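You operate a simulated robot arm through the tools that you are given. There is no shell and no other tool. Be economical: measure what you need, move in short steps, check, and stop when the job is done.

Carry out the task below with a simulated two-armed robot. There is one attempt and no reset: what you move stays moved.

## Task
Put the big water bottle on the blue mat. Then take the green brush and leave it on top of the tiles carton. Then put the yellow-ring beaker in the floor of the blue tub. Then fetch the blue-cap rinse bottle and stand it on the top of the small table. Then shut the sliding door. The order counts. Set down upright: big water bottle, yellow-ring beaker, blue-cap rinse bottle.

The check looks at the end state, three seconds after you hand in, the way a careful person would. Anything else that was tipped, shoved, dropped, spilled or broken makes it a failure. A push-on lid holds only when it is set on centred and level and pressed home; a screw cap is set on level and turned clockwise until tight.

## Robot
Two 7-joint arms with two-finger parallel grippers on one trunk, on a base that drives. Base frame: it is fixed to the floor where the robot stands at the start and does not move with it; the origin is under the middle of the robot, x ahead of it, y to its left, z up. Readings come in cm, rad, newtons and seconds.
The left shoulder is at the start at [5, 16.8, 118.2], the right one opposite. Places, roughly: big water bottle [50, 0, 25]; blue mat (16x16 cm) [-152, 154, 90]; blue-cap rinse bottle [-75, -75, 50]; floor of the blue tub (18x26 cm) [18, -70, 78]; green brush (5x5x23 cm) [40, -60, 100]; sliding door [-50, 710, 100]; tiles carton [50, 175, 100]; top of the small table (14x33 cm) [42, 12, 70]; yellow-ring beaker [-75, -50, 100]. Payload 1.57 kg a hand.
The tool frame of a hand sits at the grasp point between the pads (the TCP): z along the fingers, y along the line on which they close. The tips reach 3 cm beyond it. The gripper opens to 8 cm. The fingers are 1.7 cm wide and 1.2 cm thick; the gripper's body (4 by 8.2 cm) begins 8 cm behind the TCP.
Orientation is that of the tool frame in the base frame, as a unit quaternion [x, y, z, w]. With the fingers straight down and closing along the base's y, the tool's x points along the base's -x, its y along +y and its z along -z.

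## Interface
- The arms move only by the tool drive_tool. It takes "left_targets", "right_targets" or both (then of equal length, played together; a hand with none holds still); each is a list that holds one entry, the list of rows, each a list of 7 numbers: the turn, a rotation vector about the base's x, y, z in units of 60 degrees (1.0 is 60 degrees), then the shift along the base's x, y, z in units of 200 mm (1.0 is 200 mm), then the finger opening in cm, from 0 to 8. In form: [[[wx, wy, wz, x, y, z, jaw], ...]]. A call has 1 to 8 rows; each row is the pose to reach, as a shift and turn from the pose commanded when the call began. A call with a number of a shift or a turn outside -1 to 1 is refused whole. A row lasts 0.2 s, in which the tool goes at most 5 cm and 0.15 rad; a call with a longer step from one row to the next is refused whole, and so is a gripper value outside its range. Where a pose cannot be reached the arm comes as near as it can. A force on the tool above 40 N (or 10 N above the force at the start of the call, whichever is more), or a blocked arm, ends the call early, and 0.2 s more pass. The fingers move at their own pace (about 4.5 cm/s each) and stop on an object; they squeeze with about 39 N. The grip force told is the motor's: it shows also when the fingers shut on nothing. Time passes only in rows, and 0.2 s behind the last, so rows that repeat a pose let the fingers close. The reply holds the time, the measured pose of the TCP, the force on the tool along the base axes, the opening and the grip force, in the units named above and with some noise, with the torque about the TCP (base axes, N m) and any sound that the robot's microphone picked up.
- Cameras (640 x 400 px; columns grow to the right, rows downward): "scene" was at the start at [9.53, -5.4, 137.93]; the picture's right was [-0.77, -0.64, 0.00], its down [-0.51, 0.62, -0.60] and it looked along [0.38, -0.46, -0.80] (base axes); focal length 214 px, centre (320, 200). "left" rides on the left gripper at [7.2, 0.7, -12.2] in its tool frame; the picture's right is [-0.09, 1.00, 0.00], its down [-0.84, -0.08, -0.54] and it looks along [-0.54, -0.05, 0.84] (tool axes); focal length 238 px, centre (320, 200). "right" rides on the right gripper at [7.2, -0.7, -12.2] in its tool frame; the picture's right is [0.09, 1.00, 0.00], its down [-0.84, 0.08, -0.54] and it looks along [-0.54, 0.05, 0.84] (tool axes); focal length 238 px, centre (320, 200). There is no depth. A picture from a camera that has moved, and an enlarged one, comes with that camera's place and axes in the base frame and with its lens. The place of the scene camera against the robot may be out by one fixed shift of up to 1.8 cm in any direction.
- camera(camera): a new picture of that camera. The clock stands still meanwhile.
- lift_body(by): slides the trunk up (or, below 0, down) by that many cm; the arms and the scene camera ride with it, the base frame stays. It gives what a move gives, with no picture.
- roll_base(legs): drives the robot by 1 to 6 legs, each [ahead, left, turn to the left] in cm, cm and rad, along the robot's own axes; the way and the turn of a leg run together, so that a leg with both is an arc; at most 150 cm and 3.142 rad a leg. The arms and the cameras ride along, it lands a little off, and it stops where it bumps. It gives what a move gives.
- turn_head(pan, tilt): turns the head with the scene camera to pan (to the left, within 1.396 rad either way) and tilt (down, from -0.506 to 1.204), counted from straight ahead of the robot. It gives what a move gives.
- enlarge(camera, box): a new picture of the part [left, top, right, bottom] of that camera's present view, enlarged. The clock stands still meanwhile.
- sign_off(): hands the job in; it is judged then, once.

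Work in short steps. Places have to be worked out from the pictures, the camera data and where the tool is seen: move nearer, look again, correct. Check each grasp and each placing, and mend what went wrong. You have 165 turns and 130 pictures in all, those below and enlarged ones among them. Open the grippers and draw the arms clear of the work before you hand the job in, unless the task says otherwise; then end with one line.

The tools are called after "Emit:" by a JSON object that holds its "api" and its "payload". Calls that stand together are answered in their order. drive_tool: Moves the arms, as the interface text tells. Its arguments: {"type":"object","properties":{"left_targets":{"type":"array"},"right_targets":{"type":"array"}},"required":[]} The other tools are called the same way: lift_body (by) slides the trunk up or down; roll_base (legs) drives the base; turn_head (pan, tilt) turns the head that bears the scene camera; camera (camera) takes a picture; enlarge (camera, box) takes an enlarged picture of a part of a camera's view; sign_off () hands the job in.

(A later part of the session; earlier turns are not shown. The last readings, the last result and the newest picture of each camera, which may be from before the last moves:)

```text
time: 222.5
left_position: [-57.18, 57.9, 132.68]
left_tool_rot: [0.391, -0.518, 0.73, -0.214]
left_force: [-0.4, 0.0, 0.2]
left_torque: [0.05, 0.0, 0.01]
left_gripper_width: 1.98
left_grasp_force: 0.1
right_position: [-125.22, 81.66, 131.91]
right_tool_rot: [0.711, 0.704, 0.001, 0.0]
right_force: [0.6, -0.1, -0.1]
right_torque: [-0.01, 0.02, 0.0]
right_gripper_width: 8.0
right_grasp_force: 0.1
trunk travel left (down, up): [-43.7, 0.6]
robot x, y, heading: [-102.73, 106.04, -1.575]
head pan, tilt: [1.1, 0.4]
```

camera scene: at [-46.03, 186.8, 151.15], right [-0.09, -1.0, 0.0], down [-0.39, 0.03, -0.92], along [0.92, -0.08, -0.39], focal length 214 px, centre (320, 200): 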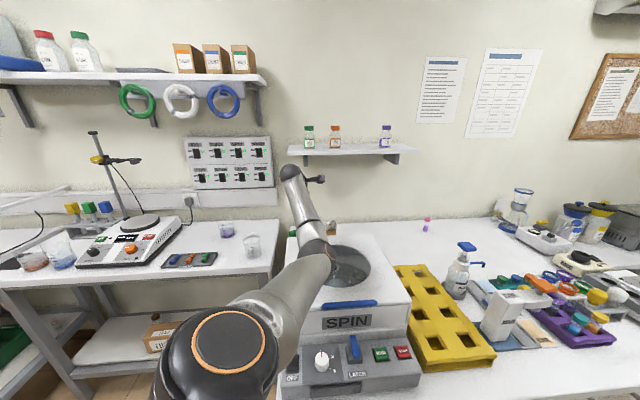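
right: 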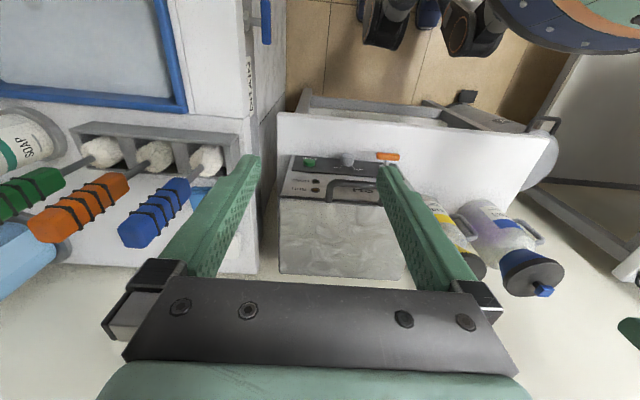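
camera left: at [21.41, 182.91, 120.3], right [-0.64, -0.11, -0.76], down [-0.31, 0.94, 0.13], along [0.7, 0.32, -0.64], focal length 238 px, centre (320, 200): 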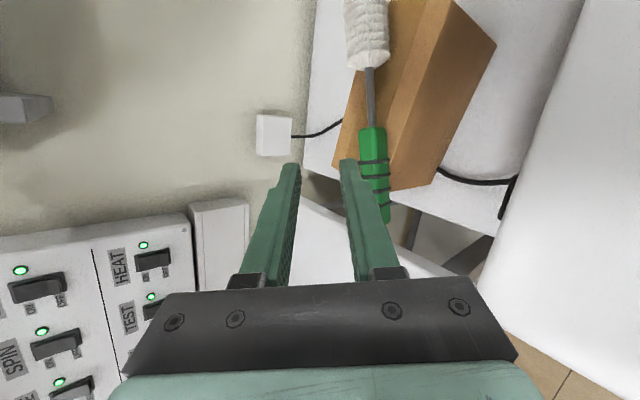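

The roll rows were slightly too large. I redo the unrolling with smaller steps about the hand's present axis.

Emit:
{"api": "drive_tool", "payload": {"left_targets": [[[0.108, -0.079, 0.021, 0, 0, 0, 3], [0.216, -0.158, 0.042, 0, 0, 0, 3], [0.324, -0.237, 0.063, 0, 0, 0, 3], [0.432, -0.316, 0.084, 0, 0, 0, 3], [0.54, -0.395, 0.105, 0, 0, 0, 3], [0.648, -0.474, 0.126, 0, 0, 0, 3], [0.756, -0.553, 0.147, 0, 0, 0, 3]]]}}

Emit:
{"api": "drive_tool", "payload": {"left_targets": [[[0.108, -0.079, 0.021, 0, 0, 0, 3], [0.216, -0.158, 0.042, 0, 0, 0, 3], [0.324, -0.237, 0.063, 0, 0, 0, 3], [0.432, -0.316, 0.084, 0, 0, 0, 3], [0.52, -0.38, 0.1, 0, 0, 0, 3]]]}}

Emit:
{"api": "roll_base", "payload": {"legs": [[85, 18, 0]]}}

Emit:
{"api": "turn_head", "payload": {"pan": 0.0, "tilt": 0.75}}

Emit:
{"api": "camera", "payload": {"camera": "scene"}}

```text
time: 224.1
left_position: [-56.71, 58.08, 132.85]
left_tool_rot: [-0.102, 0.641, -0.537, 0.538]
left_force: [-0.2, 0.1, 0.2]
left_torque: [0.01, -0.02, -0.03]
left_gripper_width: 2.96
left_grasp_force: 0.1
right_position: [-125.11, 81.54, 132.1]
right_tool_rot: [0.711, 0.704, 0.0, 0.0]
right_force: [-0.5, -0.2, -0.2]
right_torque: [-0.01, -0.02, 0.01]
right_gripper_width: 8.01
right_grasp_force: 0.2
trunk travel left (down, up): [-43.7, 0.6]
robot x, y, heading: [-102.64, 106.02, -1.579]
head pan, tilt: [1.1, 0.4]
```

```text
time: 225.3
left_position: [-57.52, 57.67, 133.73]
left_tool_rot: [0.113, 0.64, -0.341, 0.679]
left_force: [0.5, 0.3, 0.3]
left_torque: [-0.02, 0.06, 0.03]
left_gripper_width: 2.98
left_grasp_force: 0.2
right_position: [-125.07, 81.58, 132.02]
right_tool_rot: [0.71, 0.704, 0.001, 0.0]
right_force: [-0.4, 0.5, -0.5]
right_torque: [0.0, 0.0, 0.04]
right_gripper_width: 8.0
right_grasp_force: 0.0
trunk travel left (down, up): [-43.7, 0.6]
robot x, y, heading: [-102.59, 105.79, -1.58]
head pan, tilt: [1.1, 0.4]
```

```text
time: 229.9
left_position: [-40.56, -28.09, 133.87]
left_tool_rot: [0.114, 0.636, -0.342, 0.682]
left_force: [-0.6, 0.0, -0.5]
left_torque: [0.01, 0.01, 0.01]
left_gripper_width: 3.0
left_grasp_force: 0.0
right_position: [-108.36, -3.72, 131.98]
right_tool_rot: [0.713, 0.701, 0.0, 0.0]
right_force: [-0.4, 0.3, 0.3]
right_torque: [0.06, 0.02, -0.04]
right_gripper_width: 7.99
right_grasp_force: 0.1
trunk travel left (down, up): [-43.7, 0.6]
robot x, y, heading: [-85.74, 20.48, -1.588]
head pan, tilt: [1.1, 0.4]
```

```text
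time: 231.3
left_position: [-40.58, -28.03, 134.04]
left_tool_rot: [0.114, 0.636, -0.343, 0.682]
left_force: [0.2, 0.0, 0.3]
left_torque: [-0.01, -0.01, -0.01]
left_gripper_width: 3.01
left_grasp_force: 0.1
right_position: [-108.58, -3.86, 132.04]
right_tool_rot: [0.713, 0.701, 0.0, -0.001]
right_force: [0.4, -0.8, -0.4]
right_torque: [0.0, 0.01, -0.02]
right_gripper_width: 7.99
right_grasp_force: 0.1
trunk travel left (down, up): [-43.7, 0.6]
robot x, y, heading: [-86.06, 20.16, -1.586]
head pan, tilt: [0.0, 0.75]
```

```text
29 pictures are left
camera scene: at [-85.06, 8.35, 148.05], right [-1.0, 0.02, 0.0], down [0.01, 0.68, -0.73], along [-0.01, -0.73, -0.68], focal length 214 px, centre (320, 200)
```

scene: 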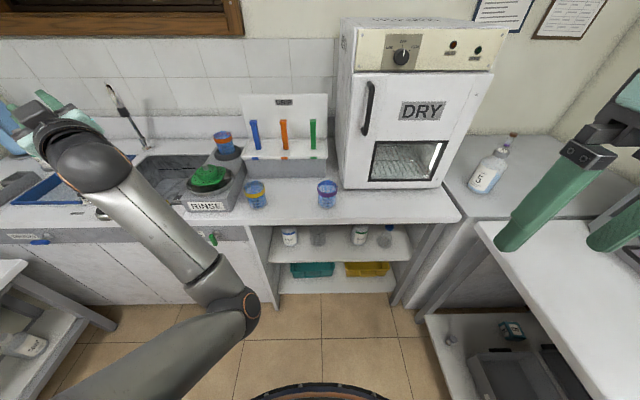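

The yellow-ring beaker is at about (-61, -54). I'll use the right hand, tool down, pinching the beaker wall. First I extend the right hand ahead to (-98, -24, 112) here in free space.

Emit:
{"api": "drive_tool", "payload": {"right_targets": [[[0, 0, 0, 0.1, -0.15, -0.1, 8], [0, 0, 0, 0.2, -0.3, -0.25, 8], [0, 0, 0, 0.3, -0.45, -0.4, 8], [0, 0, 0, 0.4, -0.6, -0.55, 8], [0, 0, 0, 0.45, -0.8, -0.7, 8], [0, 0, 0, 0.5, -1.0, -0.85, 8]]]}}

Emit:
{"api": "drive_tool", "payload": {"right_targets": [[[0, 0, 0, 0, -0.1, -0.1, 8], [0, 0, 0, 0, -0.2, -0.2, 8], [0, 0, 0, 0, -0.3, -0.3, 8], [0, 0, 0, 0, -0.4, -0.4, 8]]]}}

Emit:
{"api": "camera", "payload": {"camera": "scene"}}

```text
refused: row 5 steps farther than a row can; nothing moved
```

```text
time: 232.3
left_position: [-40.66, -28.1, 134.08]
left_tool_rot: [0.113, 0.636, -0.342, 0.682]
left_force: [0.5, -0.4, 0.5]
left_torque: [0.01, 0.01, -0.02]
left_gripper_width: 3.02
left_grasp_force: 0.1
right_position: [-108.34, -11.86, 123.95]
right_tool_rot: [0.713, 0.702, 0.0, 0.001]
right_force: [0.2, 0.4, 0.1]
right_torque: [0.02, 0.01, -0.02]
right_gripper_width: 8.01
right_grasp_force: 0.0
trunk travel left (down, up): [-43.7, 0.6]
robot x, y, heading: [-85.9, 20.4, -1.586]
head pan, tilt: [0.0, 0.75]
```

```text
28 pictures are left
camera scene: at [-85.06, 8.29, 148.05], right [-1.0, 0.02, 0.0], down [0.01, 0.68, -0.73], along [-0.01, -0.73, -0.68], focal length 214 px, centre (320, 200)
```

scene: 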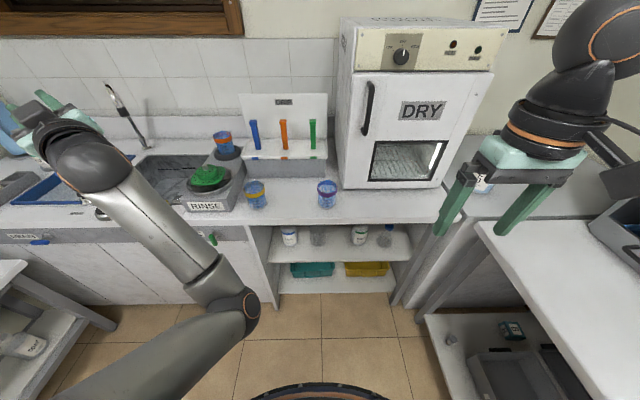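

Continue: bring it to about (-98, -24, 112), then look with the right camera.

Emit:
{"api": "drive_tool", "payload": {"right_targets": [[[0, 0, 0, 0.1, -0.12, -0.1, 8], [0, 0, 0, 0.2, -0.24, -0.2, 8], [0, 0, 0, 0.3, -0.36, -0.32, 8], [0, 0, 0, 0.4, -0.48, -0.45, 8], [0, 0, 0, 0.5, -0.6, -0.6, 8]]]}}

Emit:
{"api": "roll_base", "payload": {"legs": [[22, 36, 0]]}}

Emit:
{"api": "camera", "payload": {"camera": "right"}}

```text
time: 233.5
left_position: [-40.68, -28.06, 134.06]
left_tool_rot: [0.113, 0.636, -0.343, 0.682]
left_force: [0.0, 1.3, -0.5]
left_torque: [0.06, 0.02, -0.01]
left_gripper_width: 3.0
left_grasp_force: 0.0
right_position: [-99.76, -22.85, 112.31]
right_tool_rot: [0.714, 0.7, 0.0, 0.003]
right_force: [-0.1, 0.4, 0.9]
right_torque: [0.01, -0.01, 0.01]
right_gripper_width: 7.99
right_grasp_force: 0.0
right hand out of reach, approached as far as the arm can: row 5
trunk travel left (down, up): [-43.7, 0.6]
robot x, y, heading: [-85.25, 20.03, -1.588]
head pan, tilt: [0.0, 0.75]
```

```text
time: 237.2
left_position: [-5.28, -50.91, 134.13]
left_tool_rot: [0.116, 0.636, -0.345, 0.681]
left_force: [-0.1, 0.6, -1.0]
left_torque: [-0.01, -0.06, 0.03]
left_gripper_width: 2.98
left_grasp_force: 0.3
right_position: [-64.42, -45.32, 112.22]
right_tool_rot: [0.716, 0.698, 0.001, 0.002]
right_force: [-0.3, 0.1, -0.4]
right_torque: [0.01, 0.02, 0.05]
right_gripper_width: 8.01
right_grasp_force: 0.1
trunk travel left (down, up): [-43.7, 0.6]
robot x, y, heading: [-49.62, -2.28, -1.592]
head pan, tilt: [0.0, 0.75]
```

```text
27 pictures are left
camera right: at [-64.89, -38.06, 124.45], right [1.0, 0.07, 0.0], down [0.06, -0.84, 0.54], along [0.04, -0.54, -0.84], focal length 238 px, centre (320, 200)
```

right: 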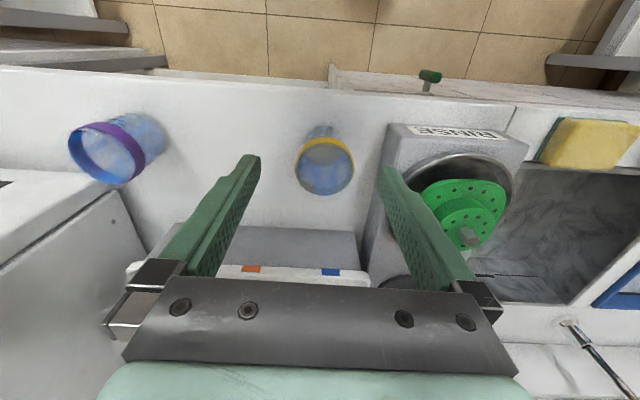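

Beaker rim centre ≈ (-63.2, -51.5), rim z≈95, rim width ≈8.1 cm. I'll pinch its -x wall: TCP to (-67, -51.5). Move the base there, narrow the fingers to 4 cm and lower the right hand by arm to z≈102.

Emit:
{"api": "roll_base", "payload": {"legs": [[6.2, -2.5, 0]]}}

Emit:
{"api": "drive_tool", "payload": {"right_targets": [[[0, 0, 0, 0, 0, -0.1, 6], [0, 0, 0, 0, 0, -0.25, 5], [0, 0, 0, 0, 0, -0.4, 4], [0, 0, 0, 0, 0, -0.5, 4]]]}}

Emit:
{"api": "camera", "payload": {"camera": "right"}}

```text
time: 238.2
left_position: [-7.97, -57.11, 134.03]
left_tool_rot: [0.115, 0.635, -0.346, 0.681]
left_force: [1.0, -0.4, -1.4]
left_torque: [-0.01, -0.02, 0.02]
left_gripper_width: 3.0
left_grasp_force: 0.2
right_position: [-67.09, -51.55, 112.19]
right_tool_rot: [0.716, 0.698, 0.001, 0.001]
right_force: [0.0, -0.3, 0.4]
right_torque: [0.03, 0.02, -0.02]
right_gripper_width: 8.0
right_grasp_force: 0.2
trunk travel left (down, up): [-43.7, 0.6]
robot x, y, heading: [-52.5, -8.26, -1.596]
head pan, tilt: [0.0, 0.75]
```

```text
time: 239.2
left_position: [-8.0, -57.02, 134.06]
left_tool_rot: [0.115, 0.635, -0.347, 0.681]
left_force: [0.1, 0.2, 0.2]
left_torque: [0.01, -0.01, 0.01]
left_gripper_width: 2.98
left_grasp_force: 0.0
right_position: [-69.28, -50.29, 103.23]
right_tool_rot: [0.716, 0.699, 0.001, 0.003]
right_force: [-0.2, -0.2, -0.8]
right_torque: [0.01, -0.01, 0.02]
right_gripper_width: 3.97
right_grasp_force: 0.1
right hand out of reach, approached as far as the arm can: row 2, 3, 4
trunk travel left (down, up): [-43.7, 0.6]
robot x, y, heading: [-52.73, -8.27, -1.595]
head pan, tilt: [0.0, 0.75]
```

```text
26 pictures are left
camera right: at [-69.7, -42.97, 115.47], right [1.0, 0.07, 0.0], down [0.05, -0.84, 0.55], along [0.04, -0.54, -0.84], focal length 238 px, centre (320, 200)
```

right: 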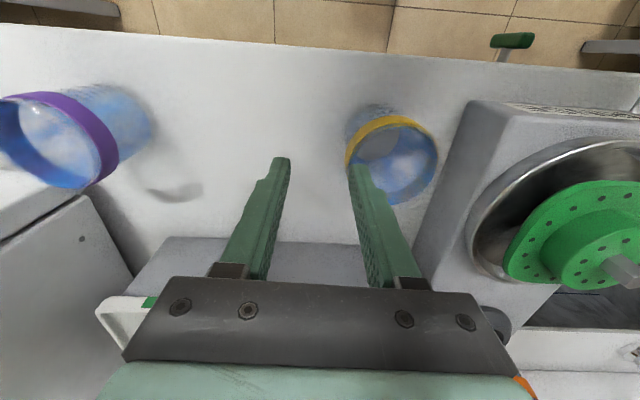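

Two right-hand views give rim centre (-63.4, -50.0), rim z≈98, outer width 7.3 cm. Shift so the TCP straddles the -x wall at x=-66.9, then lower the trunk 5.5 cm.

Emit:
{"api": "roll_base", "payload": {"legs": [[-0.3, 2.4, 0]]}}

Emit:
{"api": "camera", "payload": {"camera": "right"}}

```text
time: 240.1
left_position: [-5.54, -56.86, 134.1]
left_tool_rot: [0.115, 0.636, -0.346, 0.681]
left_force: [-0.1, 0.2, -0.4]
left_torque: [0.0, -0.02, 0.0]
left_gripper_width: 3.02
left_grasp_force: 0.1
right_position: [-66.84, -49.89, 103.27]
right_tool_rot: [0.716, 0.698, 0.0, 0.002]
right_force: [-0.7, 0.2, 0.7]
right_torque: [-0.02, 0.05, -0.01]
right_gripper_width: 4.0
right_grasp_force: 0.1
trunk travel left (down, up): [-43.7, 0.6]
robot x, y, heading: [-50.33, -8.31, -1.595]
head pan, tilt: [0.0, 0.75]
```

```text
25 pictures are left
camera right: at [-67.24, -42.73, 115.52], right [1.0, 0.07, 0.0], down [0.05, -0.84, 0.54], along [0.04, -0.54, -0.84], focal length 238 px, centre (320, 200)
```

right: 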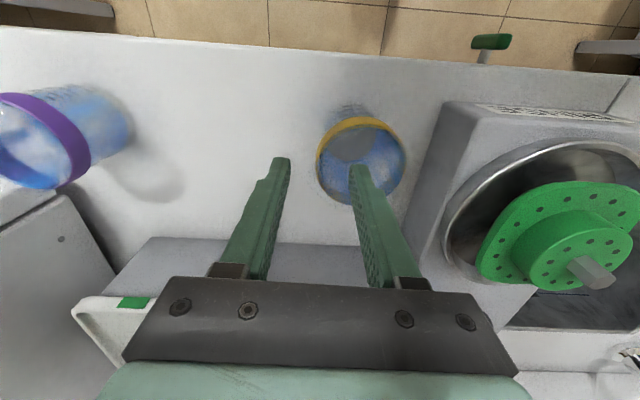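

Right finger is over the beaker's inside, left finger outside. Lower 5.5 cm and close.

Emit:
{"api": "lift_body", "payload": {"by": -5.5}}

Emit:
{"api": "drive_tool", "payload": {"right_targets": [[[0, 0, 0, 0, 0, 0, 3], [0, 0, 0, 0, 0, 0, 2], [0, 0, 0, 0, 0, 0, 1], [0, 0, 0, 0, 0, 0, 0], [0, 0, 0, 0, 0, 0, 0]]]}}

Emit:
{"api": "camera", "payload": {"camera": "right"}}

```text
time: 241.1
left_position: [-5.64, -56.83, 128.57]
left_tool_rot: [0.115, 0.635, -0.346, 0.681]
left_force: [0.4, 0.1, 1.0]
left_torque: [0.01, 0.04, 0.01]
left_gripper_width: 3.0
left_grasp_force: 0.0
right_position: [-66.79, -50.01, 97.8]
right_tool_rot: [0.715, 0.699, 0.0, 0.003]
right_force: [-0.1, 0.5, 0.2]
right_torque: [0.03, 0.01, -0.01]
right_gripper_width: 4.02
right_grasp_force: 0.0
trunk travel left (down, up): [-38.2, 6.1]
robot x, y, heading: [-50.4, -7.97, -1.597]
head pan, tilt: [0.0, 0.75]
```

```text
time: 242.3
left_position: [-5.61, -56.74, 128.7]
left_tool_rot: [0.115, 0.635, -0.347, 0.681]
left_force: [0.3, 1.1, -0.4]
left_torque: [0.01, 0.0, -0.02]
left_gripper_width: 3.0
left_grasp_force: 0.0
right_position: [-66.92, -49.99, 97.84]
right_tool_rot: [0.715, 0.699, 0.0, 0.002]
right_force: [0.8, -0.5, -0.7]
right_torque: [0.03, 0.01, 0.04]
right_gripper_width: 0.26
right_grasp_force: 24.5
trunk travel left (down, up): [-38.2, 6.1]
robot x, y, heading: [-50.15, -8.4, -1.593]
head pan, tilt: [0.0, 0.75]
```

```text
24 pictures are left
camera right: at [-67.3, -42.73, 110.01], right [1.0, 0.07, 0.0], down [0.05, -0.84, 0.54], along [0.04, -0.54, -0.84], focal length 238 px, centre (320, 200)
```

right: 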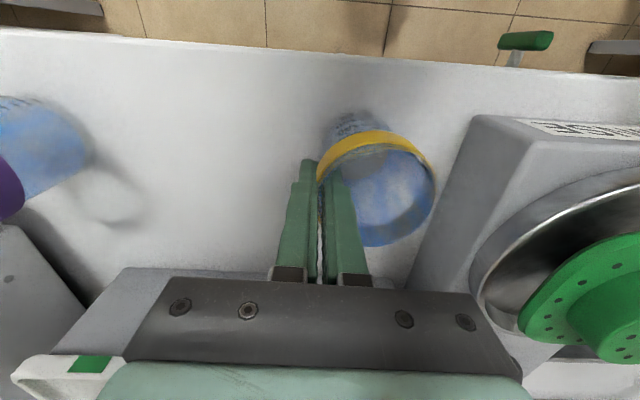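

Wall gripped (0.26 cm). Lift by the trunk.

Emit:
{"api": "lift_body", "payload": {"by": 6}}

Emit:
{"api": "camera", "payload": {"camera": "right"}}

```text
time: 243.3
left_position: [-5.56, -56.71, 134.61]
left_tool_rot: [0.115, 0.636, -0.346, 0.681]
left_force: [0.1, 0.5, 0.0]
left_torque: [-0.03, 0.0, 0.0]
left_gripper_width: 3.01
left_grasp_force: 0.0
right_position: [-66.78, -49.96, 103.89]
right_tool_rot: [0.715, 0.699, 0.001, 0.003]
right_force: [0.1, 0.1, -1.4]
right_torque: [-0.02, 0.06, 0.02]
right_gripper_width: 0.25
right_grasp_force: 24.0
trunk travel left (down, up): [-44.2, 0.1]
robot x, y, heading: [-50.43, -8.17, -1.595]
head pan, tilt: [0.0, 0.75]
```

```text
23 pictures are left
camera right: at [-67.31, -42.76, 115.99], right [1.0, 0.07, 0.0], down [0.05, -0.84, 0.54], along [0.04, -0.54, -0.84], focal length 238 px, centre (320, 200)
```

right: 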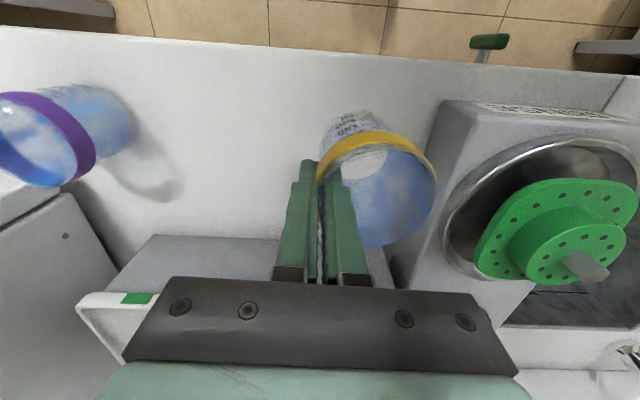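

Beaker lifted cleanly. Next the tub at about (20, -68). To avoid the left arm hitting the wall when I turn, I bring the left hand toward the middle first.

Emit:
{"api": "drive_tool", "payload": {"left_targets": [[[0, 0, 0, -0.15, 0, 0, 3], [0, 0, 0, -0.3, 0, 0, 3], [0, 0, 0, -0.45, 0, 0, 3], [0, 0, 0, -0.6, 0, 0, 3], [0, 0, 0, -0.75, 0, 0, 3], [0, 0, 0, -0.9, 0, 0, 3]]]}}

Emit:
{"api": "roll_base", "payload": {"legs": [[-20, 5, 0]]}}

Emit:
{"api": "camera", "payload": {"camera": "scene"}}

```text
time: 244.4
left_position: [-17.16, -54.99, 140.79]
left_tool_rot: [0.059, 0.609, -0.38, 0.694]
left_force: [-0.2, 0.2, 0.5]
left_torque: [-0.02, 0.01, 0.01]
left_gripper_width: 3.02
left_grasp_force: 0.0
right_position: [-66.85, -50.0, 103.77]
right_tool_rot: [0.716, 0.698, -0.001, 0.002]
right_force: [0.2, -1.0, -1.0]
right_torque: [0.0, 0.04, -0.01]
right_gripper_width: 0.29
right_grasp_force: 23.5
trunk travel left (down, up): [-44.2, 0.1]
robot x, y, heading: [-50.28, -8.42, -1.594]
head pan, tilt: [0.0, 0.75]
stopped in row 5 (left hand): the arm was blocked; the commanded pose is now the measured one
```

```text
time: 246.0
left_position: [-11.69, -35.02, 140.6]
left_tool_rot: [0.057, 0.609, -0.38, 0.693]
left_force: [-0.4, -0.6, 0.3]
left_torque: [0.03, -0.01, -0.02]
left_gripper_width: 3.01
left_grasp_force: 0.1
right_position: [-61.35, -30.06, 103.73]
right_tool_rot: [0.715, 0.699, 0.0, 0.002]
right_force: [0.0, 0.3, -1.4]
right_torque: [-0.01, 0.04, -0.02]
right_gripper_width: 0.24
right_grasp_force: 23.9
trunk travel left (down, up): [-44.2, 0.1]
robot x, y, heading: [-44.56, 11.99, -1.592]
head pan, tilt: [0.0, 0.75]
```

```text
22 pictures are left
camera scene: at [-44.26, -0.1, 148.56], right [-1.0, 0.02, 0.0], down [0.02, 0.68, -0.73], along [-0.02, -0.73, -0.68], focal length 214 px, centre (320, 200)
```

scene: 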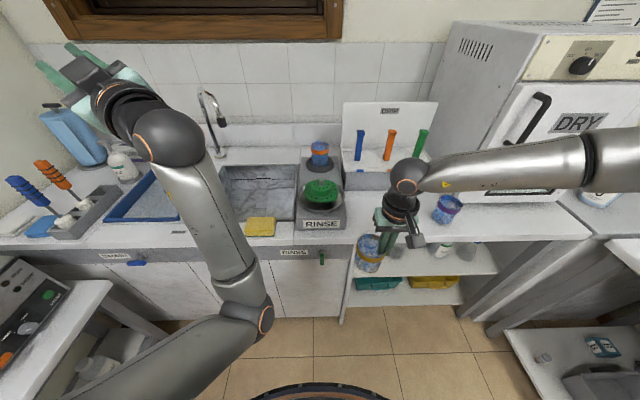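

Both arms are clear. I turn to heading -1.2 and drive to about (2, 8), then shift the right hand +x by 13 cm.

Emit:
{"api": "roll_base", "payload": {"legs": [[0, 0, 0.39], [20.6, 40.5, 0]]}}

Emit:
{"api": "drive_tool", "payload": {"right_targets": [[[0, 0, 0, 0.13, 0, 0, 0], [0, 0, 0, 0.26, 0, 0, 0], [0, 0, 0, 0.39, 0, 0, 0], [0, 0, 0, 0.52, 0, 0, 0], [0, 0, 0, 0.65, 0, 0, 0]]]}}

Emit:
{"api": "camera", "payload": {"camera": "right"}}

```text
time: 251.3
left_position: [48.85, -24.18, 140.63]
left_tool_rot: [-0.059, 0.609, -0.24, 0.753]
left_force: [0.3, 0.8, 0.6]
left_torque: [-0.01, 0.0, 0.0]
left_gripper_width: 2.97
left_grasp_force: 0.1
right_position: [0.94, -38.08, 103.82]
right_tool_rot: [0.569, 0.823, 0.001, 0.002]
right_force: [-0.4, -0.4, -0.2]
right_torque: [0.02, 0.02, -0.03]
right_gripper_width: 0.23
right_grasp_force: 23.5
trunk travel left (down, up): [-44.2, 0.1]
robot x, y, heading: [0.39, 7.08, -1.208]
head pan, tilt: [0.0, 0.75]
```

```text
time: 252.5
left_position: [48.87, -24.0, 140.61]
left_tool_rot: [-0.059, 0.609, -0.24, 0.753]
left_force: [0.3, -0.6, -0.3]
left_torque: [-0.03, -0.02, 0.05]
left_gripper_width: 3.0
left_grasp_force: 0.0
right_position: [2.35, -37.06, 107.0]
right_tool_rot: [0.568, 0.823, 0.001, 0.002]
right_force: [1.6, 0.5, -1.6]
right_torque: [0.02, 0.02, -0.03]
right_gripper_width: 0.22
right_grasp_force: 24.1
right hand out of reach, approached as far as the arm can: row 1, 2, 3, 4, 5
trunk travel left (down, up): [-44.2, 0.1]
robot x, y, heading: [0.7, 6.79, -1.21]
head pan, tilt: [0.0, 0.75]
```

```text
21 pictures are left
camera right: at [-0.81, -30.56, 119.12], right [0.9, 0.44, 0.0], down [0.37, -0.76, 0.54], along [0.24, -0.49, -0.84], focal length 238 px, centre (320, 200)
```

right: 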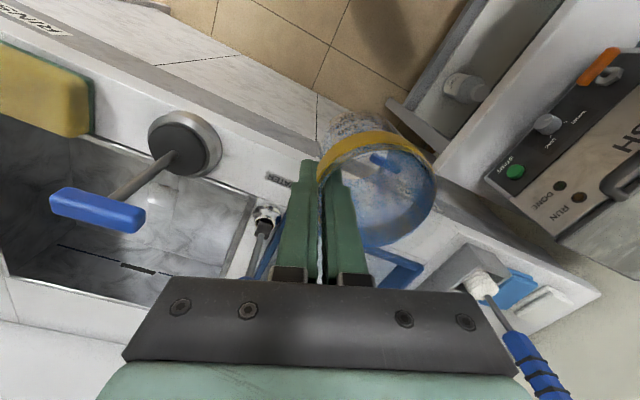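

The right arm can't move inward in this posture, so instead I turn the body left: heading -0.6 from about (-8, 12), so that the right arm reaches outward to the tub.

Emit:
{"api": "roll_base", "payload": {"legs": [[-8.0, -6.6, 0], [0, 0, 0.61]]}}

Emit:
{"api": "drive_tool", "payload": {"right_targets": [[[0, 0, 0, 0, -0.12, 0, 0], [0, 0, 0, 0, -0.26, 0, 0], [0, 0, 0, 0, -0.4, 0, 0], [0, 0, 0, 0, -0.55, 0, 0], [0, 0, 0, 0, -0.7, 0, 0], [0, 0, 0, 0, -0.85, 0, 0]]]}}

Emit:
{"api": "camera", "payload": {"camera": "right"}}

```text
time: 255.4
left_position: [48.97, 14.6, 140.64]
left_tool_rot: [-0.24, 0.563, -0.003, 0.791]
left_force: [-0.1, 0.2, -0.1]
left_torque: [0.04, 0.01, 0.01]
left_gripper_width: 3.03
left_grasp_force: 0.1
right_position: [18.37, -22.82, 107.05]
right_tool_rot: [0.294, 0.956, 0.001, 0.003]
right_force: [-0.9, 0.4, -0.8]
right_torque: [-0.01, 0.03, 0.01]
right_gripper_width: 0.25
right_grasp_force: 23.0
trunk travel left (down, up): [-44.2, 0.1]
robot x, y, heading: [-8.61, 11.87, -0.597]
head pan, tilt: [0.0, 0.75]
```

```text
time: 256.8
left_position: [48.84, 14.43, 140.75]
left_tool_rot: [-0.24, 0.563, -0.002, 0.791]
left_force: [-0.7, -0.4, 0.1]
left_torque: [-0.02, 0.01, 0.0]
left_gripper_width: 3.01
left_grasp_force: 0.1
right_position: [18.34, -39.83, 106.89]
right_tool_rot: [0.294, 0.956, 0.002, 0.003]
right_force: [1.2, -0.6, -0.5]
right_torque: [-0.03, 0.0, 0.0]
right_gripper_width: 0.24
right_grasp_force: 24.2
trunk travel left (down, up): [-44.2, 0.1]
robot x, y, heading: [-8.19, 12.35, -0.601]
head pan, tilt: [0.0, 0.75]
```

```text
20 pictures are left
camera right: at [11.99, -36.46, 119.07], right [0.48, 0.88, 0.0], down [0.73, -0.41, 0.54], along [0.48, -0.26, -0.84], focal length 238 px, centre (320, 200)
```

right: 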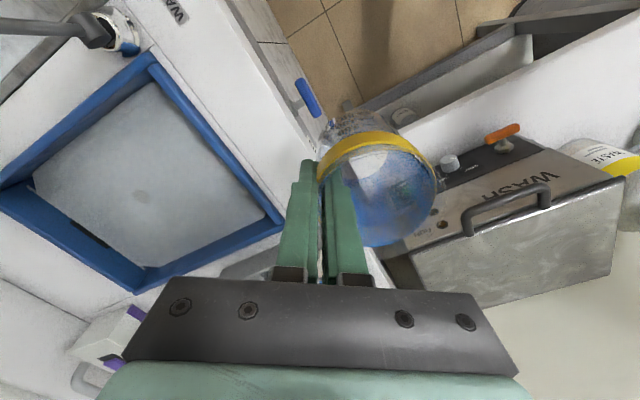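

Clear view of the tub: outer rim x 5–29, y -52…-87, centre (17, -69.5). The beaker centre is 3.4 cm from the TCP toward (+x, +y). I drive the base 20 cm in -y, then extend the arm 7 cm more.

Emit:
{"api": "roll_base", "payload": {"legs": [[8.7, -18.2, 0]]}}

Emit:
{"api": "drive_tool", "payload": {"right_targets": [[[0, 0, 0, 0, -0.1, 0, 0], [0, 0, 0, 0, -0.22, 0, 0], [0, 0, 0, 0, -0.35, 0, 0]]]}}

Emit:
{"api": "camera", "payload": {"camera": "right"}}

```text
time: 259.1
left_position: [45.84, -5.33, 140.66]
left_tool_rot: [-0.241, 0.563, -0.001, 0.791]
left_force: [-0.1, -0.8, -0.1]
left_torque: [-0.02, -0.01, 0.03]
left_gripper_width: 3.03
left_grasp_force: 0.1
right_position: [15.39, -59.89, 106.85]
right_tool_rot: [0.293, 0.956, 0.002, 0.002]
right_force: [1.1, -0.5, -0.1]
right_torque: [-0.06, 0.04, -0.03]
right_gripper_width: 0.24
right_grasp_force: 23.6
trunk travel left (down, up): [-44.2, 0.1]
robot x, y, heading: [-11.28, -7.68, -0.595]
head pan, tilt: [0.0, 0.75]
```

```text
time: 259.9
left_position: [45.78, -5.32, 140.71]
left_tool_rot: [-0.241, 0.562, -0.001, 0.791]
left_force: [0.4, 0.3, 0.7]
left_torque: [-0.02, -0.02, -0.02]
left_gripper_width: 2.98
left_grasp_force: 0.0
right_position: [15.45, -66.7, 106.83]
right_tool_rot: [0.293, 0.956, 0.002, 0.001]
right_force: [-0.1, 0.2, -1.2]
right_torque: [-0.02, 0.0, 0.0]
right_gripper_width: 0.26
right_grasp_force: 24.0
trunk travel left (down, up): [-44.2, 0.1]
robot x, y, heading: [-11.8, -7.99, -0.598]
head pan, tilt: [0.0, 0.75]
```

```text
19 pictures are left
camera right: at [9.11, -63.3, 119.06], right [0.48, 0.88, 0.01], down [0.73, -0.41, 0.54], along [0.48, -0.26, -0.84], focal length 238 px, centre (320, 200)
```

right: 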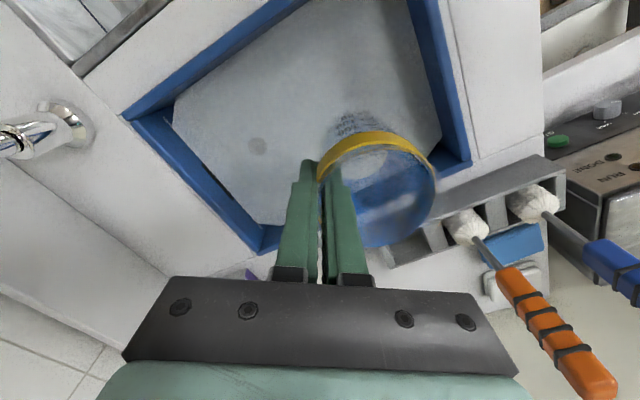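

The beaker is above the tub. I lower by the trunk in steps, watching the force.

Emit:
{"api": "lift_body", "payload": {"by": -6}}

Emit:
{"api": "lift_body", "payload": {"by": -4}}

Emit:
{"api": "lift_body", "payload": {"by": -2}}

Emit:
{"api": "camera", "payload": {"camera": "right"}}

```text
time: 260.9
left_position: [45.93, -5.35, 134.63]
left_tool_rot: [-0.241, 0.562, -0.001, 0.791]
left_force: [-1.1, -0.5, -0.3]
left_torque: [0.02, -0.02, -0.03]
left_gripper_width: 3.0
left_grasp_force: 0.1
right_position: [15.44, -66.71, 100.75]
right_tool_rot: [0.293, 0.956, 0.001, 0.003]
right_force: [-0.3, -0.4, -1.1]
right_torque: [-0.03, 0.01, -0.01]
right_gripper_width: 0.27
right_grasp_force: 23.7
trunk travel left (down, up): [-38.2, 6.1]
robot x, y, heading: [-11.41, -7.53, -0.594]
head pan, tilt: [0.0, 0.75]
```

```text
time: 261.7
left_position: [46.0, -5.25, 130.7]
left_tool_rot: [-0.241, 0.562, 0.0, 0.791]
left_force: [0.0, 0.3, 0.0]
left_torque: [-0.03, 0.0, -0.01]
left_gripper_width: 3.01
left_grasp_force: 0.0
right_position: [15.38, -66.76, 96.96]
right_tool_rot: [0.293, 0.956, 0.002, 0.002]
right_force: [0.3, -1.0, -1.0]
right_torque: [0.0, 0.03, 0.0]
right_gripper_width: 0.23
right_grasp_force: 23.7
trunk travel left (down, up): [-34.2, 10.1]
robot x, y, heading: [-11.51, -7.9, -0.593]
head pan, tilt: [0.0, 0.75]
```

```text
time: 262.4
left_position: [45.93, -5.26, 128.65]
left_tool_rot: [-0.241, 0.563, 0.0, 0.791]
left_force: [0.2, 0.4, -0.6]
left_torque: [0.0, 0.0, 0.0]
left_gripper_width: 2.99
left_grasp_force: 0.0
right_position: [15.43, -66.7, 94.81]
right_tool_rot: [0.293, 0.956, 0.002, 0.002]
right_force: [-0.5, 0.7, 0.0]
right_torque: [-0.04, 0.0, 0.0]
right_gripper_width: 0.27
right_grasp_force: 23.5
trunk travel left (down, up): [-32.2, 12.1]
robot x, y, heading: [-11.69, -8.09, -0.596]
head pan, tilt: [0.0, 0.75]
```

```text
18 pictures are left
camera right: at [9.09, -63.23, 107.08], right [0.48, 0.88, 0.0], down [0.73, -0.41, 0.55], along [0.48, -0.26, -0.84], focal length 238 px, centre (320, 200)
```

right: 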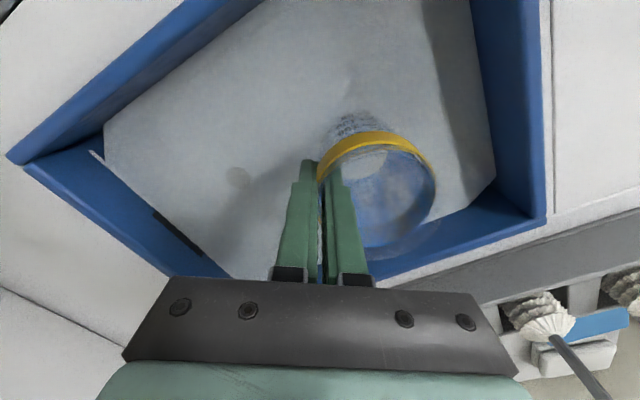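

Inside the tub walls. Continue lowering.

Emit:
{"api": "lift_body", "payload": {"by": -4}}

Emit:
{"api": "lift_body", "payload": {"by": -1.5}}

Emit:
{"api": "lift_body", "payload": {"by": -0.8}}

Emit:
{"api": "lift_body", "payload": {"by": -0.6}}

```text
time: 263.2
left_position: [45.92, -5.32, 124.65]
left_tool_rot: [-0.24, 0.563, -0.001, 0.791]
left_force: [0.5, 0.1, -0.2]
left_torque: [0.01, 0.06, -0.04]
left_gripper_width: 2.99
left_grasp_force: 0.1
right_position: [15.45, -66.69, 90.78]
right_tool_rot: [0.294, 0.956, 0.002, 0.003]
right_force: [-0.5, 0.2, -1.1]
right_torque: [-0.04, 0.04, 0.0]
right_gripper_width: 0.23
right_grasp_force: 23.8
trunk travel left (down, up): [-28.2, 16.1]
robot x, y, heading: [-11.25, -7.59, -0.598]
head pan, tilt: [0.0, 0.75]
```

```text
time: 263.8
left_position: [45.95, -5.13, 123.15]
left_tool_rot: [-0.241, 0.563, -0.001, 0.791]
left_force: [0.5, 0.6, -0.2]
left_torque: [0.02, 0.02, 0.01]
left_gripper_width: 3.0
left_grasp_force: 0.1
right_position: [15.41, -66.76, 89.37]
right_tool_rot: [0.293, 0.956, 0.002, 0.004]
right_force: [0.4, 0.5, -0.4]
right_torque: [-0.05, 0.03, -0.03]
right_gripper_width: 0.23
right_grasp_force: 24.3
trunk travel left (down, up): [-26.7, 17.6]
robot x, y, heading: [-10.92, -7.87, -0.595]
head pan, tilt: [0.0, 0.75]
```

```text
time: 264.4
left_position: [45.87, -5.34, 122.33]
left_tool_rot: [-0.241, 0.563, 0.0, 0.791]
left_force: [0.4, 0.1, -0.2]
left_torque: [0.0, -0.01, 0.02]
left_gripper_width: 3.01
left_grasp_force: 0.1
right_position: [15.43, -66.6, 88.55]
right_tool_rot: [0.293, 0.956, 0.002, 0.002]
right_force: [0.4, 0.4, -0.2]
right_torque: [-0.05, -0.01, 0.0]
right_gripper_width: 0.26
right_grasp_force: 23.6
trunk travel left (down, up): [-25.9, 18.4]
robot x, y, heading: [-11.5, -7.98, -0.592]
head pan, tilt: [0.0, 0.75]
```

```text
time: 264.9
left_position: [45.83, -5.17, 121.78]
left_tool_rot: [-0.242, 0.562, 0.0, 0.791]
left_force: [0.5, 0.3, -0.7]
left_torque: [0.04, 0.02, -0.05]
left_gripper_width: 3.0
left_grasp_force: 0.2
right_position: [15.42, -66.68, 88.02]
right_tool_rot: [0.294, 0.956, 0.002, 0.001]
right_force: [0.9, -0.1, -0.6]
right_torque: [-0.05, 0.02, 0.04]
right_gripper_width: 0.25
right_grasp_force: 24.3
trunk travel left (down, up): [-25.3, 19.0]
robot x, y, heading: [-11.73, -7.62, -0.597]
head pan, tilt: [0.0, 0.75]
```

Not yet in contact clearly; continue with small steps.

Emit:
{"api": "lift_body", "payload": {"by": -0.7}}

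Emit:
{"api": "lift_body", "payload": {"by": -0.7}}

Emit:
{"api": "lift_body", "payload": {"by": -0.7}}

Emit:
{"api": "camera", "payload": {"camera": "right"}}

```text
time: 265.5
left_position: [45.84, -5.3, 121.06]
left_tool_rot: [-0.241, 0.563, 0.0, 0.791]
left_force: [0.3, 0.3, -0.3]
left_torque: [0.04, -0.01, 0.0]
left_gripper_width: 3.04
left_grasp_force: 0.0
right_position: [15.36, -66.74, 87.3]
right_tool_rot: [0.293, 0.956, 0.002, 0.002]
right_force: [-0.6, -0.6, -1.4]
right_torque: [0.0, 0.02, -0.02]
right_gripper_width: 0.28
right_grasp_force: 23.8
trunk travel left (down, up): [-24.6, 19.7]
robot x, y, heading: [-11.73, -7.99, -0.593]
head pan, tilt: [0.0, 0.75]
```

```text
time: 266.1
left_position: [45.93, -5.24, 120.31]
left_tool_rot: [-0.241, 0.563, -0.001, 0.791]
left_force: [-0.2, 0.0, 0.9]
left_torque: [0.03, -0.01, -0.03]
left_gripper_width: 3.0
left_grasp_force: 0.1
right_position: [15.45, -66.72, 86.57]
right_tool_rot: [0.293, 0.956, 0.002, 0.002]
right_force: [0.3, -0.2, -1.1]
right_torque: [-0.02, 0.04, 0.03]
right_gripper_width: 0.22
right_grasp_force: 24.5
trunk travel left (down, up): [-23.9, 20.4]
robot x, y, heading: [-11.52, -7.6, -0.602]
head pan, tilt: [0.0, 0.75]
```

```text
time: 266.6
left_position: [45.96, -5.42, 119.72]
left_tool_rot: [-0.241, 0.562, -0.001, 0.791]
left_force: [0.1, 0.1, 0.2]
left_torque: [0.02, -0.03, 0.01]
left_gripper_width: 2.99
left_grasp_force: 0.1
right_position: [15.55, -66.69, 85.93]
right_tool_rot: [0.293, 0.956, 0.002, 0.002]
right_force: [-0.5, 0.0, -0.3]
right_torque: [-0.05, 0.04, 0.0]
right_gripper_width: 0.27
right_grasp_force: 23.6
trunk travel left (down, up): [-23.2, 21.1]
robot x, y, heading: [-11.08, -7.53, -0.597]
head pan, tilt: [0.0, 0.75]
```

```text
17 pictures are left
camera right: at [9.1, -63.24, 98.08], right [0.48, 0.88, 0.0], down [0.73, -0.41, 0.55], along [0.48, -0.26, -0.84], focal length 238 px, centre (320, 200)
```

right: 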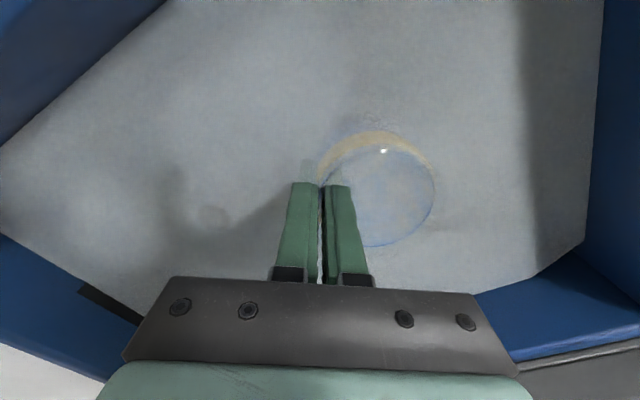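

The tub holds a grey surface, with the floor below; no contact yet. Continue lowering carefully.

Emit:
{"api": "lift_body", "payload": {"by": -0.7}}

Emit:
{"api": "lift_body", "payload": {"by": -0.7}}

Emit:
{"api": "lift_body", "payload": {"by": -0.7}}

```text
time: 267.2
left_position: [45.97, -5.12, 118.99]
left_tool_rot: [-0.241, 0.562, -0.002, 0.791]
left_force: [0.3, 0.3, -0.1]
left_torque: [0.0, -0.01, -0.01]
left_gripper_width: 3.02
left_grasp_force: 0.1
right_position: [15.54, -66.73, 85.39]
right_tool_rot: [0.293, 0.956, 0.001, 0.006]
right_force: [0.3, -1.5, 14.4]
right_torque: [-0.08, -0.1, -0.01]
right_gripper_width: 0.26
right_grasp_force: 24.1
trunk travel left (down, up): [-22.5, 21.8]
robot x, y, heading: [-11.39, -7.54, -0.591]
head pan, tilt: [0.0, 0.75]
```

```text
time: 267.7
left_position: [45.86, -5.27, 118.22]
left_tool_rot: [-0.241, 0.562, -0.002, 0.791]
left_force: [0.4, 0.1, -0.3]
left_torque: [-0.03, -0.01, 0.02]
left_gripper_width: 2.99
left_grasp_force: 0.0
right_position: [15.54, -66.64, 84.68]
right_tool_rot: [0.293, 0.956, 0.002, 0.003]
right_force: [1.3, -2.3, 13.5]
right_torque: [-0.05, -0.06, 0.0]
right_gripper_width: 0.22
right_grasp_force: 23.8
trunk travel left (down, up): [-21.8, 22.5]
robot x, y, heading: [-11.46, -7.88, -0.592]
head pan, tilt: [0.0, 0.75]
```

```text
time: 268.3
left_position: [45.81, -5.09, 117.59]
left_tool_rot: [-0.241, 0.562, -0.002, 0.791]
left_force: [0.4, -0.8, -0.8]
left_torque: [0.0, 0.01, 0.0]
left_gripper_width: 3.02
left_grasp_force: 0.1
right_position: [15.48, -66.62, 83.82]
right_tool_rot: [0.294, 0.956, 0.001, 0.002]
right_force: [2.4, -0.1, 12.9]
right_torque: [0.05, -0.12, -0.02]
right_gripper_width: 0.21
right_grasp_force: 24.1
trunk travel left (down, up): [-21.1, 23.2]
robot x, y, heading: [-11.79, -7.43, -0.594]
head pan, tilt: [0.0, 0.75]
```

Contact at TCP 85.4, then the fingers slid down the wall at a steady 13 N: the beaker stands on the tub floor. I relieve slightly, open to 2 cm and rise.

Emit:
{"api": "drive_tool", "payload": {"right_targets": [[[0, 0, 0, 0, 0, 0, 0.8], [0, 0, 0, 0, 0, 0, 1.6], [0, 0, 0, 0, 0, 0, 2.0], [0, 0, 0, 0, 0, 0, 2.0]]]}}

Emit:
{"api": "lift_body", "payload": {"by": 8}}

Emit:
{"api": "lift_body", "payload": {"by": 14}}

Emit:
{"api": "camera", "payload": {"camera": "right"}}

```text
time: 269.3
left_position: [45.82, -5.25, 117.55]
left_tool_rot: [-0.24, 0.563, -0.001, 0.791]
left_force: [-0.8, 0.7, 0.2]
left_torque: [0.02, 0.04, 0.0]
left_gripper_width: 3.04
left_grasp_force: 0.2
right_position: [15.46, -66.67, 83.77]
right_tool_rot: [0.293, 0.956, 0.002, 0.003]
right_force: [0.0, 0.3, -0.1]
right_torque: [-0.01, 0.03, 0.0]
right_gripper_width: 2.02
right_grasp_force: 0.0
trunk travel left (down, up): [-21.1, 23.2]
robot x, y, heading: [-11.6, -7.84, -0.595]
head pan, tilt: [0.0, 0.75]
```

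```text
time: 270.5
left_position: [45.85, -5.34, 125.56]
left_tool_rot: [-0.241, 0.563, -0.001, 0.791]
left_force: [-0.7, -0.4, -0.3]
left_torque: [0.01, 0.03, 0.0]
left_gripper_width: 3.01
left_grasp_force: 0.1
right_position: [15.55, -66.62, 91.78]
right_tool_rot: [0.293, 0.956, 0.002, 0.002]
right_force: [-0.3, -0.1, -0.8]
right_torque: [-0.01, 0.02, 0.0]
right_gripper_width: 2.02
right_grasp_force: 0.1
trunk travel left (down, up): [-29.1, 15.2]
robot x, y, heading: [-11.53, -7.74, -0.593]
head pan, tilt: [0.0, 0.75]
```

```text
time: 272.1
left_position: [45.96, -5.26, 139.58]
left_tool_rot: [-0.241, 0.563, -0.001, 0.791]
left_force: [0.5, 0.0, -0.1]
left_torque: [0.0, -0.01, -0.01]
left_gripper_width: 2.99
left_grasp_force: 0.2
right_position: [15.47, -66.58, 105.74]
right_tool_rot: [0.293, 0.956, 0.001, 0.003]
right_force: [-0.4, 0.5, -0.2]
right_torque: [-0.01, 0.02, 0.0]
right_gripper_width: 2.02
right_grasp_force: 0.1
trunk travel left (down, up): [-43.1, 1.2]
robot x, y, heading: [-11.31, -7.51, -0.594]
head pan, tilt: [0.0, 0.75]
```

```text
16 pictures are left
camera right: at [9.1, -63.25, 117.96], right [0.48, 0.88, 0.0], down [0.73, -0.41, 0.55], along [0.48, -0.26, -0.84], focal length 238 px, centre (320, 200)
```

right: 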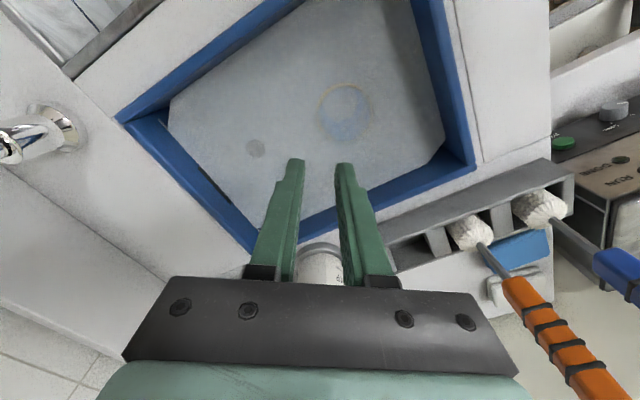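

The beaker stands upright on the tub floor (its ring is visible below the surface). Next, the blue-cap rinse bottle on the shelf below the counter near (-75, -70). I back off, retract the right hand, and restore the left hand to its forward, 31°-down orientation.

Emit:
{"api": "roll_base", "payload": {"legs": [[-12.3, 18.2, 0], [-20.7, -14.0, 0]]}}

Emit:
{"api": "drive_tool", "payload": {"right_targets": [[[0, 0, 0, -0.05, 0.12, 0.1, 2], [0, 0, 0, -0.1, 0.24, 0.2, 2], [0, 0, 0, -0.2, 0.38, 0.3, 2], [0, 0, 0, -0.3, 0.52, 0.4, 2], [0, 0, 0, -0.4, 0.66, 0.5, 2], [0, 0, 0, -0.5, 0.8, 0.6, 2], [0, 0, 0, -0.6, 0.95, 0.65, 2]]]}}

Emit:
{"api": "drive_tool", "payload": {"left_targets": [[[0.039, 0.098, -0.09, 0.01, -0.08, -0.12, 3], [0.078, 0.197, -0.18, 0.02, -0.16, -0.24, 3], [0.117, 0.295, -0.27, 0.03, -0.24, -0.36, 3], [0.156, 0.394, -0.36, 0.04, -0.32, -0.48, 3], [0.195, 0.492, -0.45, 0.05, -0.4, -0.6, 4], [0.234, 0.591, -0.54, 0.06, -0.48, -0.72, 5], [0.273, 0.689, -0.63, 0.07, -0.56, -0.84, 6], [0.312, 0.788, -0.72, 0.08, -0.65, -0.96, 7]]]}}

Emit:
{"api": "camera", "payload": {"camera": "scene"}}

```text
time: 275.8
left_position: [20.93, 16.32, 139.72]
left_tool_rot: [-0.239, 0.563, -0.004, 0.791]
left_force: [0.1, 0.0, 0.2]
left_torque: [0.0, -0.01, 0.01]
left_gripper_width: 2.97
left_grasp_force: 0.1
right_position: [-9.61, -44.91, 105.85]
right_tool_rot: [0.295, 0.955, 0.002, 0.003]
right_force: [0.3, 0.5, 0.3]
right_torque: [0.02, -0.03, 0.0]
right_gripper_width: 2.01
right_grasp_force: 0.0
trunk travel left (down, up): [-43.1, 1.2]
robot x, y, heading: [-36.15, 14.11, -0.593]
head pan, tilt: [0.0, 0.75]
```

```text
time: 277.4
left_position: [21.13, 16.38, 139.63]
left_tool_rot: [-0.24, 0.563, -0.002, 0.791]
left_force: [-0.2, 0.0, -0.2]
left_torque: [0.03, 0.02, -0.03]
left_gripper_width: 2.99
left_grasp_force: 0.1
right_position: [-21.69, -25.8, 118.74]
right_tool_rot: [0.295, 0.956, 0.0, 0.001]
right_force: [0.6, 0.8, 0.7]
right_torque: [0.01, -0.04, 0.01]
right_gripper_width: 1.97
right_grasp_force: 0.1
trunk travel left (down, up): [-43.1, 1.2]
robot x, y, heading: [-36.3, 13.9, -0.597]
head pan, tilt: [0.0, 0.75]
```

```text
time: 279.2
left_position: [23.26, 3.73, 122.17]
left_tool_rot: [0.118, 0.855, -0.103, 0.495]
left_force: [-0.3, -0.5, -1.0]
left_torque: [0.01, -0.02, 0.01]
left_gripper_width: 7.01
left_grasp_force: 0.1
right_position: [-21.53, -25.92, 118.67]
right_tool_rot: [0.295, 0.956, 0.002, 0.003]
right_force: [0.6, -0.7, -0.1]
right_torque: [0.0, 0.0, -0.01]
right_gripper_width: 2.01
right_grasp_force: 0.1
trunk travel left (down, up): [-43.1, 1.2]
robot x, y, heading: [-36.33, 14.13, -0.596]
head pan, tilt: [0.0, 0.75]
```

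```text
15 pictures are left
camera scene: at [-25.24, 7.37, 147.45], right [-0.56, -0.83, 0.0], down [-0.56, 0.38, -0.73], along [0.6, -0.41, -0.68], focal length 214 px, centre (320, 200)
```

scene: 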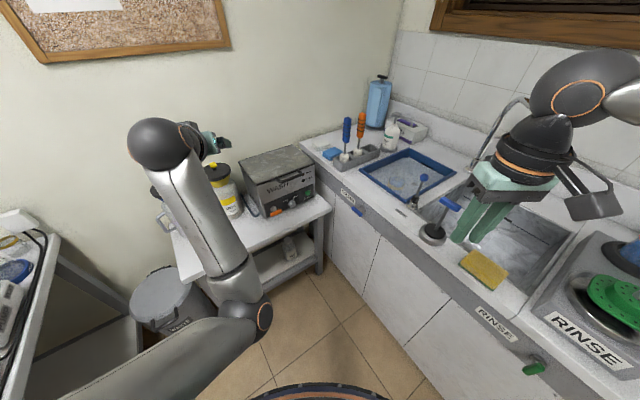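

Left hand restored (forward 55, left 25, 31° down). I go to about (-95, 35), face -y, then stretch and lower the left hand in front of the open shelf.

Emit:
{"api": "roll_base", "payload": {"legs": [[-60.6, -15.7, 0], [0, 0, -0.975]]}}

Emit:
{"api": "drive_tool", "payload": {"left_targets": [[[0, 0, 0, 0, -0.05, -0.15, 7], [0, 0, 0, 0, -0.1, -0.3, 7], [0, 0, 0, 0, -0.15, -0.45, 7], [0, 0, 0, 0, -0.2, -0.6, 7], [0, 0, 0, 0, -0.25, -0.8, 7], [0, 0, 0, 0, -0.3, -1.0, 7]]]}}

Emit:
{"api": "drive_tool", "payload": {"left_targets": [[[0, 0, 0, 0, -0.05, -0.15, 7], [0, 0, 0, 0, -0.1, -0.3, 7], [0, 0, 0, 0, -0.15, -0.45, 7], [0, 0, 0, 0, -0.2, -0.6, 7], [0, 0, 0, 0, -0.22, -0.75, 7], [0, 0, 0, 0, -0.25, -0.9, 7]]]}}

Emit:
{"api": "lift_body", "payload": {"by": -20}}

Emit:
{"api": "camera", "payload": {"camera": "left"}}

```text
time: 285.3
left_position: [-71.78, -19.73, 122.19]
left_tool_rot: [0.51, 0.697, -0.326, 0.385]
left_force: [-0.1, -0.4, -0.2]
left_torque: [-0.02, -0.01, 0.01]
left_gripper_width: 6.97
left_grasp_force: 0.0
right_position: [-121.07, 1.36, 118.71]
right_tool_rot: [0.713, 0.701, 0.001, 0.003]
right_force: [-0.2, 1.4, 0.7]
right_torque: [0.01, -0.03, -0.01]
right_gripper_width: 2.0
right_grasp_force: 0.0
trunk travel left (down, up): [-43.1, 1.2]
robot x, y, heading: [-95.32, 35.31, -1.592]
head pan, tilt: [0.0, 0.75]
```

```text
time: 286.0
left_position: [-72.27, -23.26, 124.61]
left_tool_rot: [0.472, 0.667, -0.393, 0.421]
left_force: [-0.3, 0.3, -0.5]
left_torque: [-0.05, -0.02, 0.0]
left_gripper_width: 7.03
left_grasp_force: 0.0
right_position: [-120.97, 1.48, 118.65]
right_tool_rot: [0.713, 0.701, 0.001, 0.002]
right_force: [-0.2, 0.0, 0.5]
right_torque: [0.03, 0.0, -0.01]
right_gripper_width: 1.98
right_grasp_force: 0.0
trunk travel left (down, up): [-43.1, 1.2]
robot x, y, heading: [-95.68, 35.46, -1.587]
head pan, tilt: [0.0, 0.75]
stopped in row 3 (left hand): the arm was blocked; the commanded pose is now the measured one
```

```text
time: 286.8
left_position: [-73.4, -26.65, 126.44]
left_tool_rot: [0.435, 0.635, -0.459, 0.444]
left_force: [0.5, -0.2, 0.3]
left_torque: [0.05, 0.02, 0.01]
left_gripper_width: 6.98
left_grasp_force: 0.1
right_position: [-121.0, 1.44, 118.66]
right_tool_rot: [0.713, 0.701, 0.001, 0.002]
right_force: [0.2, -0.4, -0.2]
right_torque: [0.02, 0.0, -0.01]
right_gripper_width: 2.0
right_grasp_force: 0.0
trunk travel left (down, up): [-43.1, 1.2]
robot x, y, heading: [-95.66, 35.64, -1.588]
head pan, tilt: [0.0, 0.75]
stopped in row 3 (left hand): the arm was blocked; the commanded pose is now the measured one
```

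```text
time: 288.9
left_position: [-73.43, -26.6, 106.32]
left_tool_rot: [0.435, 0.635, -0.459, 0.444]
left_force: [0.3, 0.5, -0.5]
left_torque: [-0.01, -0.02, 0.01]
left_gripper_width: 7.01
left_grasp_force: 0.0
right_position: [-121.1, 1.35, 98.72]
right_tool_rot: [0.713, 0.701, 0.0, 0.003]
right_force: [-1.1, 0.3, 0.3]
right_torque: [0.02, 0.04, 0.01]
right_gripper_width: 1.97
right_grasp_force: 0.1
trunk travel left (down, up): [-23.1, 21.2]
robot x, y, heading: [-95.36, 35.67, -1.593]
head pan, tilt: [0.0, 0.75]
```

```text
14 pictures are left
camera left: at [-76.37, -13.65, 101.63], right [0.98, 0.19, -0.11], down [0.03, 0.39, 0.92], along [0.21, -0.9, 0.38], focal length 238 px, centre (320, 200)
```

left: 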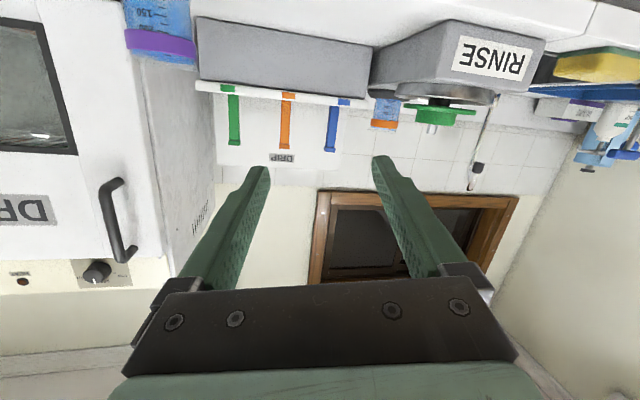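

Lowering was blocked with the arm bent; it needs to be stretched first. I extend 8 cm forward while pitching back to 31° down, then lower.

Emit:
{"api": "drive_tool", "payload": {"left_targets": [[[0.08, 0.014, 0, 0, -0.1, 0, 7], [0.16, 0.028, 0, 0, -0.2, 0, 7], [0.25, 0.042, 0, 0, -0.3, 0, 7], [0.33, 0.057, 0, 0, -0.4, 0, 7]]]}}

Emit:
{"api": "drive_tool", "payload": {"left_targets": [[[0, 0, 0, 0, 0, -0.12, 7], [0, 0, 0, 0, -0.03, -0.25, 7], [0, 0, 0, 0, -0.06, -0.4, 7], [0, 0, 0, 0, -0.08, -0.55, 7]]]}}

```text
time: 289.9
left_position: [-73.3, -34.75, 106.15]
left_tool_rot: [0.492, 0.718, -0.353, 0.343]
left_force: [0.6, -0.2, 0.8]
left_torque: [0.0, -0.01, 0.02]
left_gripper_width: 6.99
left_grasp_force: 0.0
right_position: [-121.07, 1.42, 98.7]
right_tool_rot: [0.713, 0.701, 0.0, 0.002]
right_force: [0.5, -0.2, 0.4]
right_torque: [0.04, 0.01, 0.0]
right_gripper_width: 1.98
right_grasp_force: 0.0
trunk travel left (down, up): [-23.1, 21.2]
robot x, y, heading: [-95.59, 35.66, -1.587]
head pan, tilt: [0.0, 0.75]
```

```text
time: 290.9
left_position: [-73.27, -36.28, 95.27]
left_tool_rot: [0.491, 0.718, -0.354, 0.344]
left_force: [-0.4, -0.5, 0.1]
left_torque: [-0.02, -0.03, -0.01]
left_gripper_width: 7.0
left_grasp_force: 0.0
right_position: [-121.07, 1.4, 98.7]
right_tool_rot: [0.713, 0.701, 0.0, 0.003]
right_force: [0.1, 0.2, 0.5]
right_torque: [0.01, 0.01, -0.02]
right_gripper_width: 1.99
right_grasp_force: 0.1
trunk travel left (down, up): [-23.1, 21.2]
robot x, y, heading: [-95.75, 35.56, -1.587]
head pan, tilt: [0.0, 0.75]
```

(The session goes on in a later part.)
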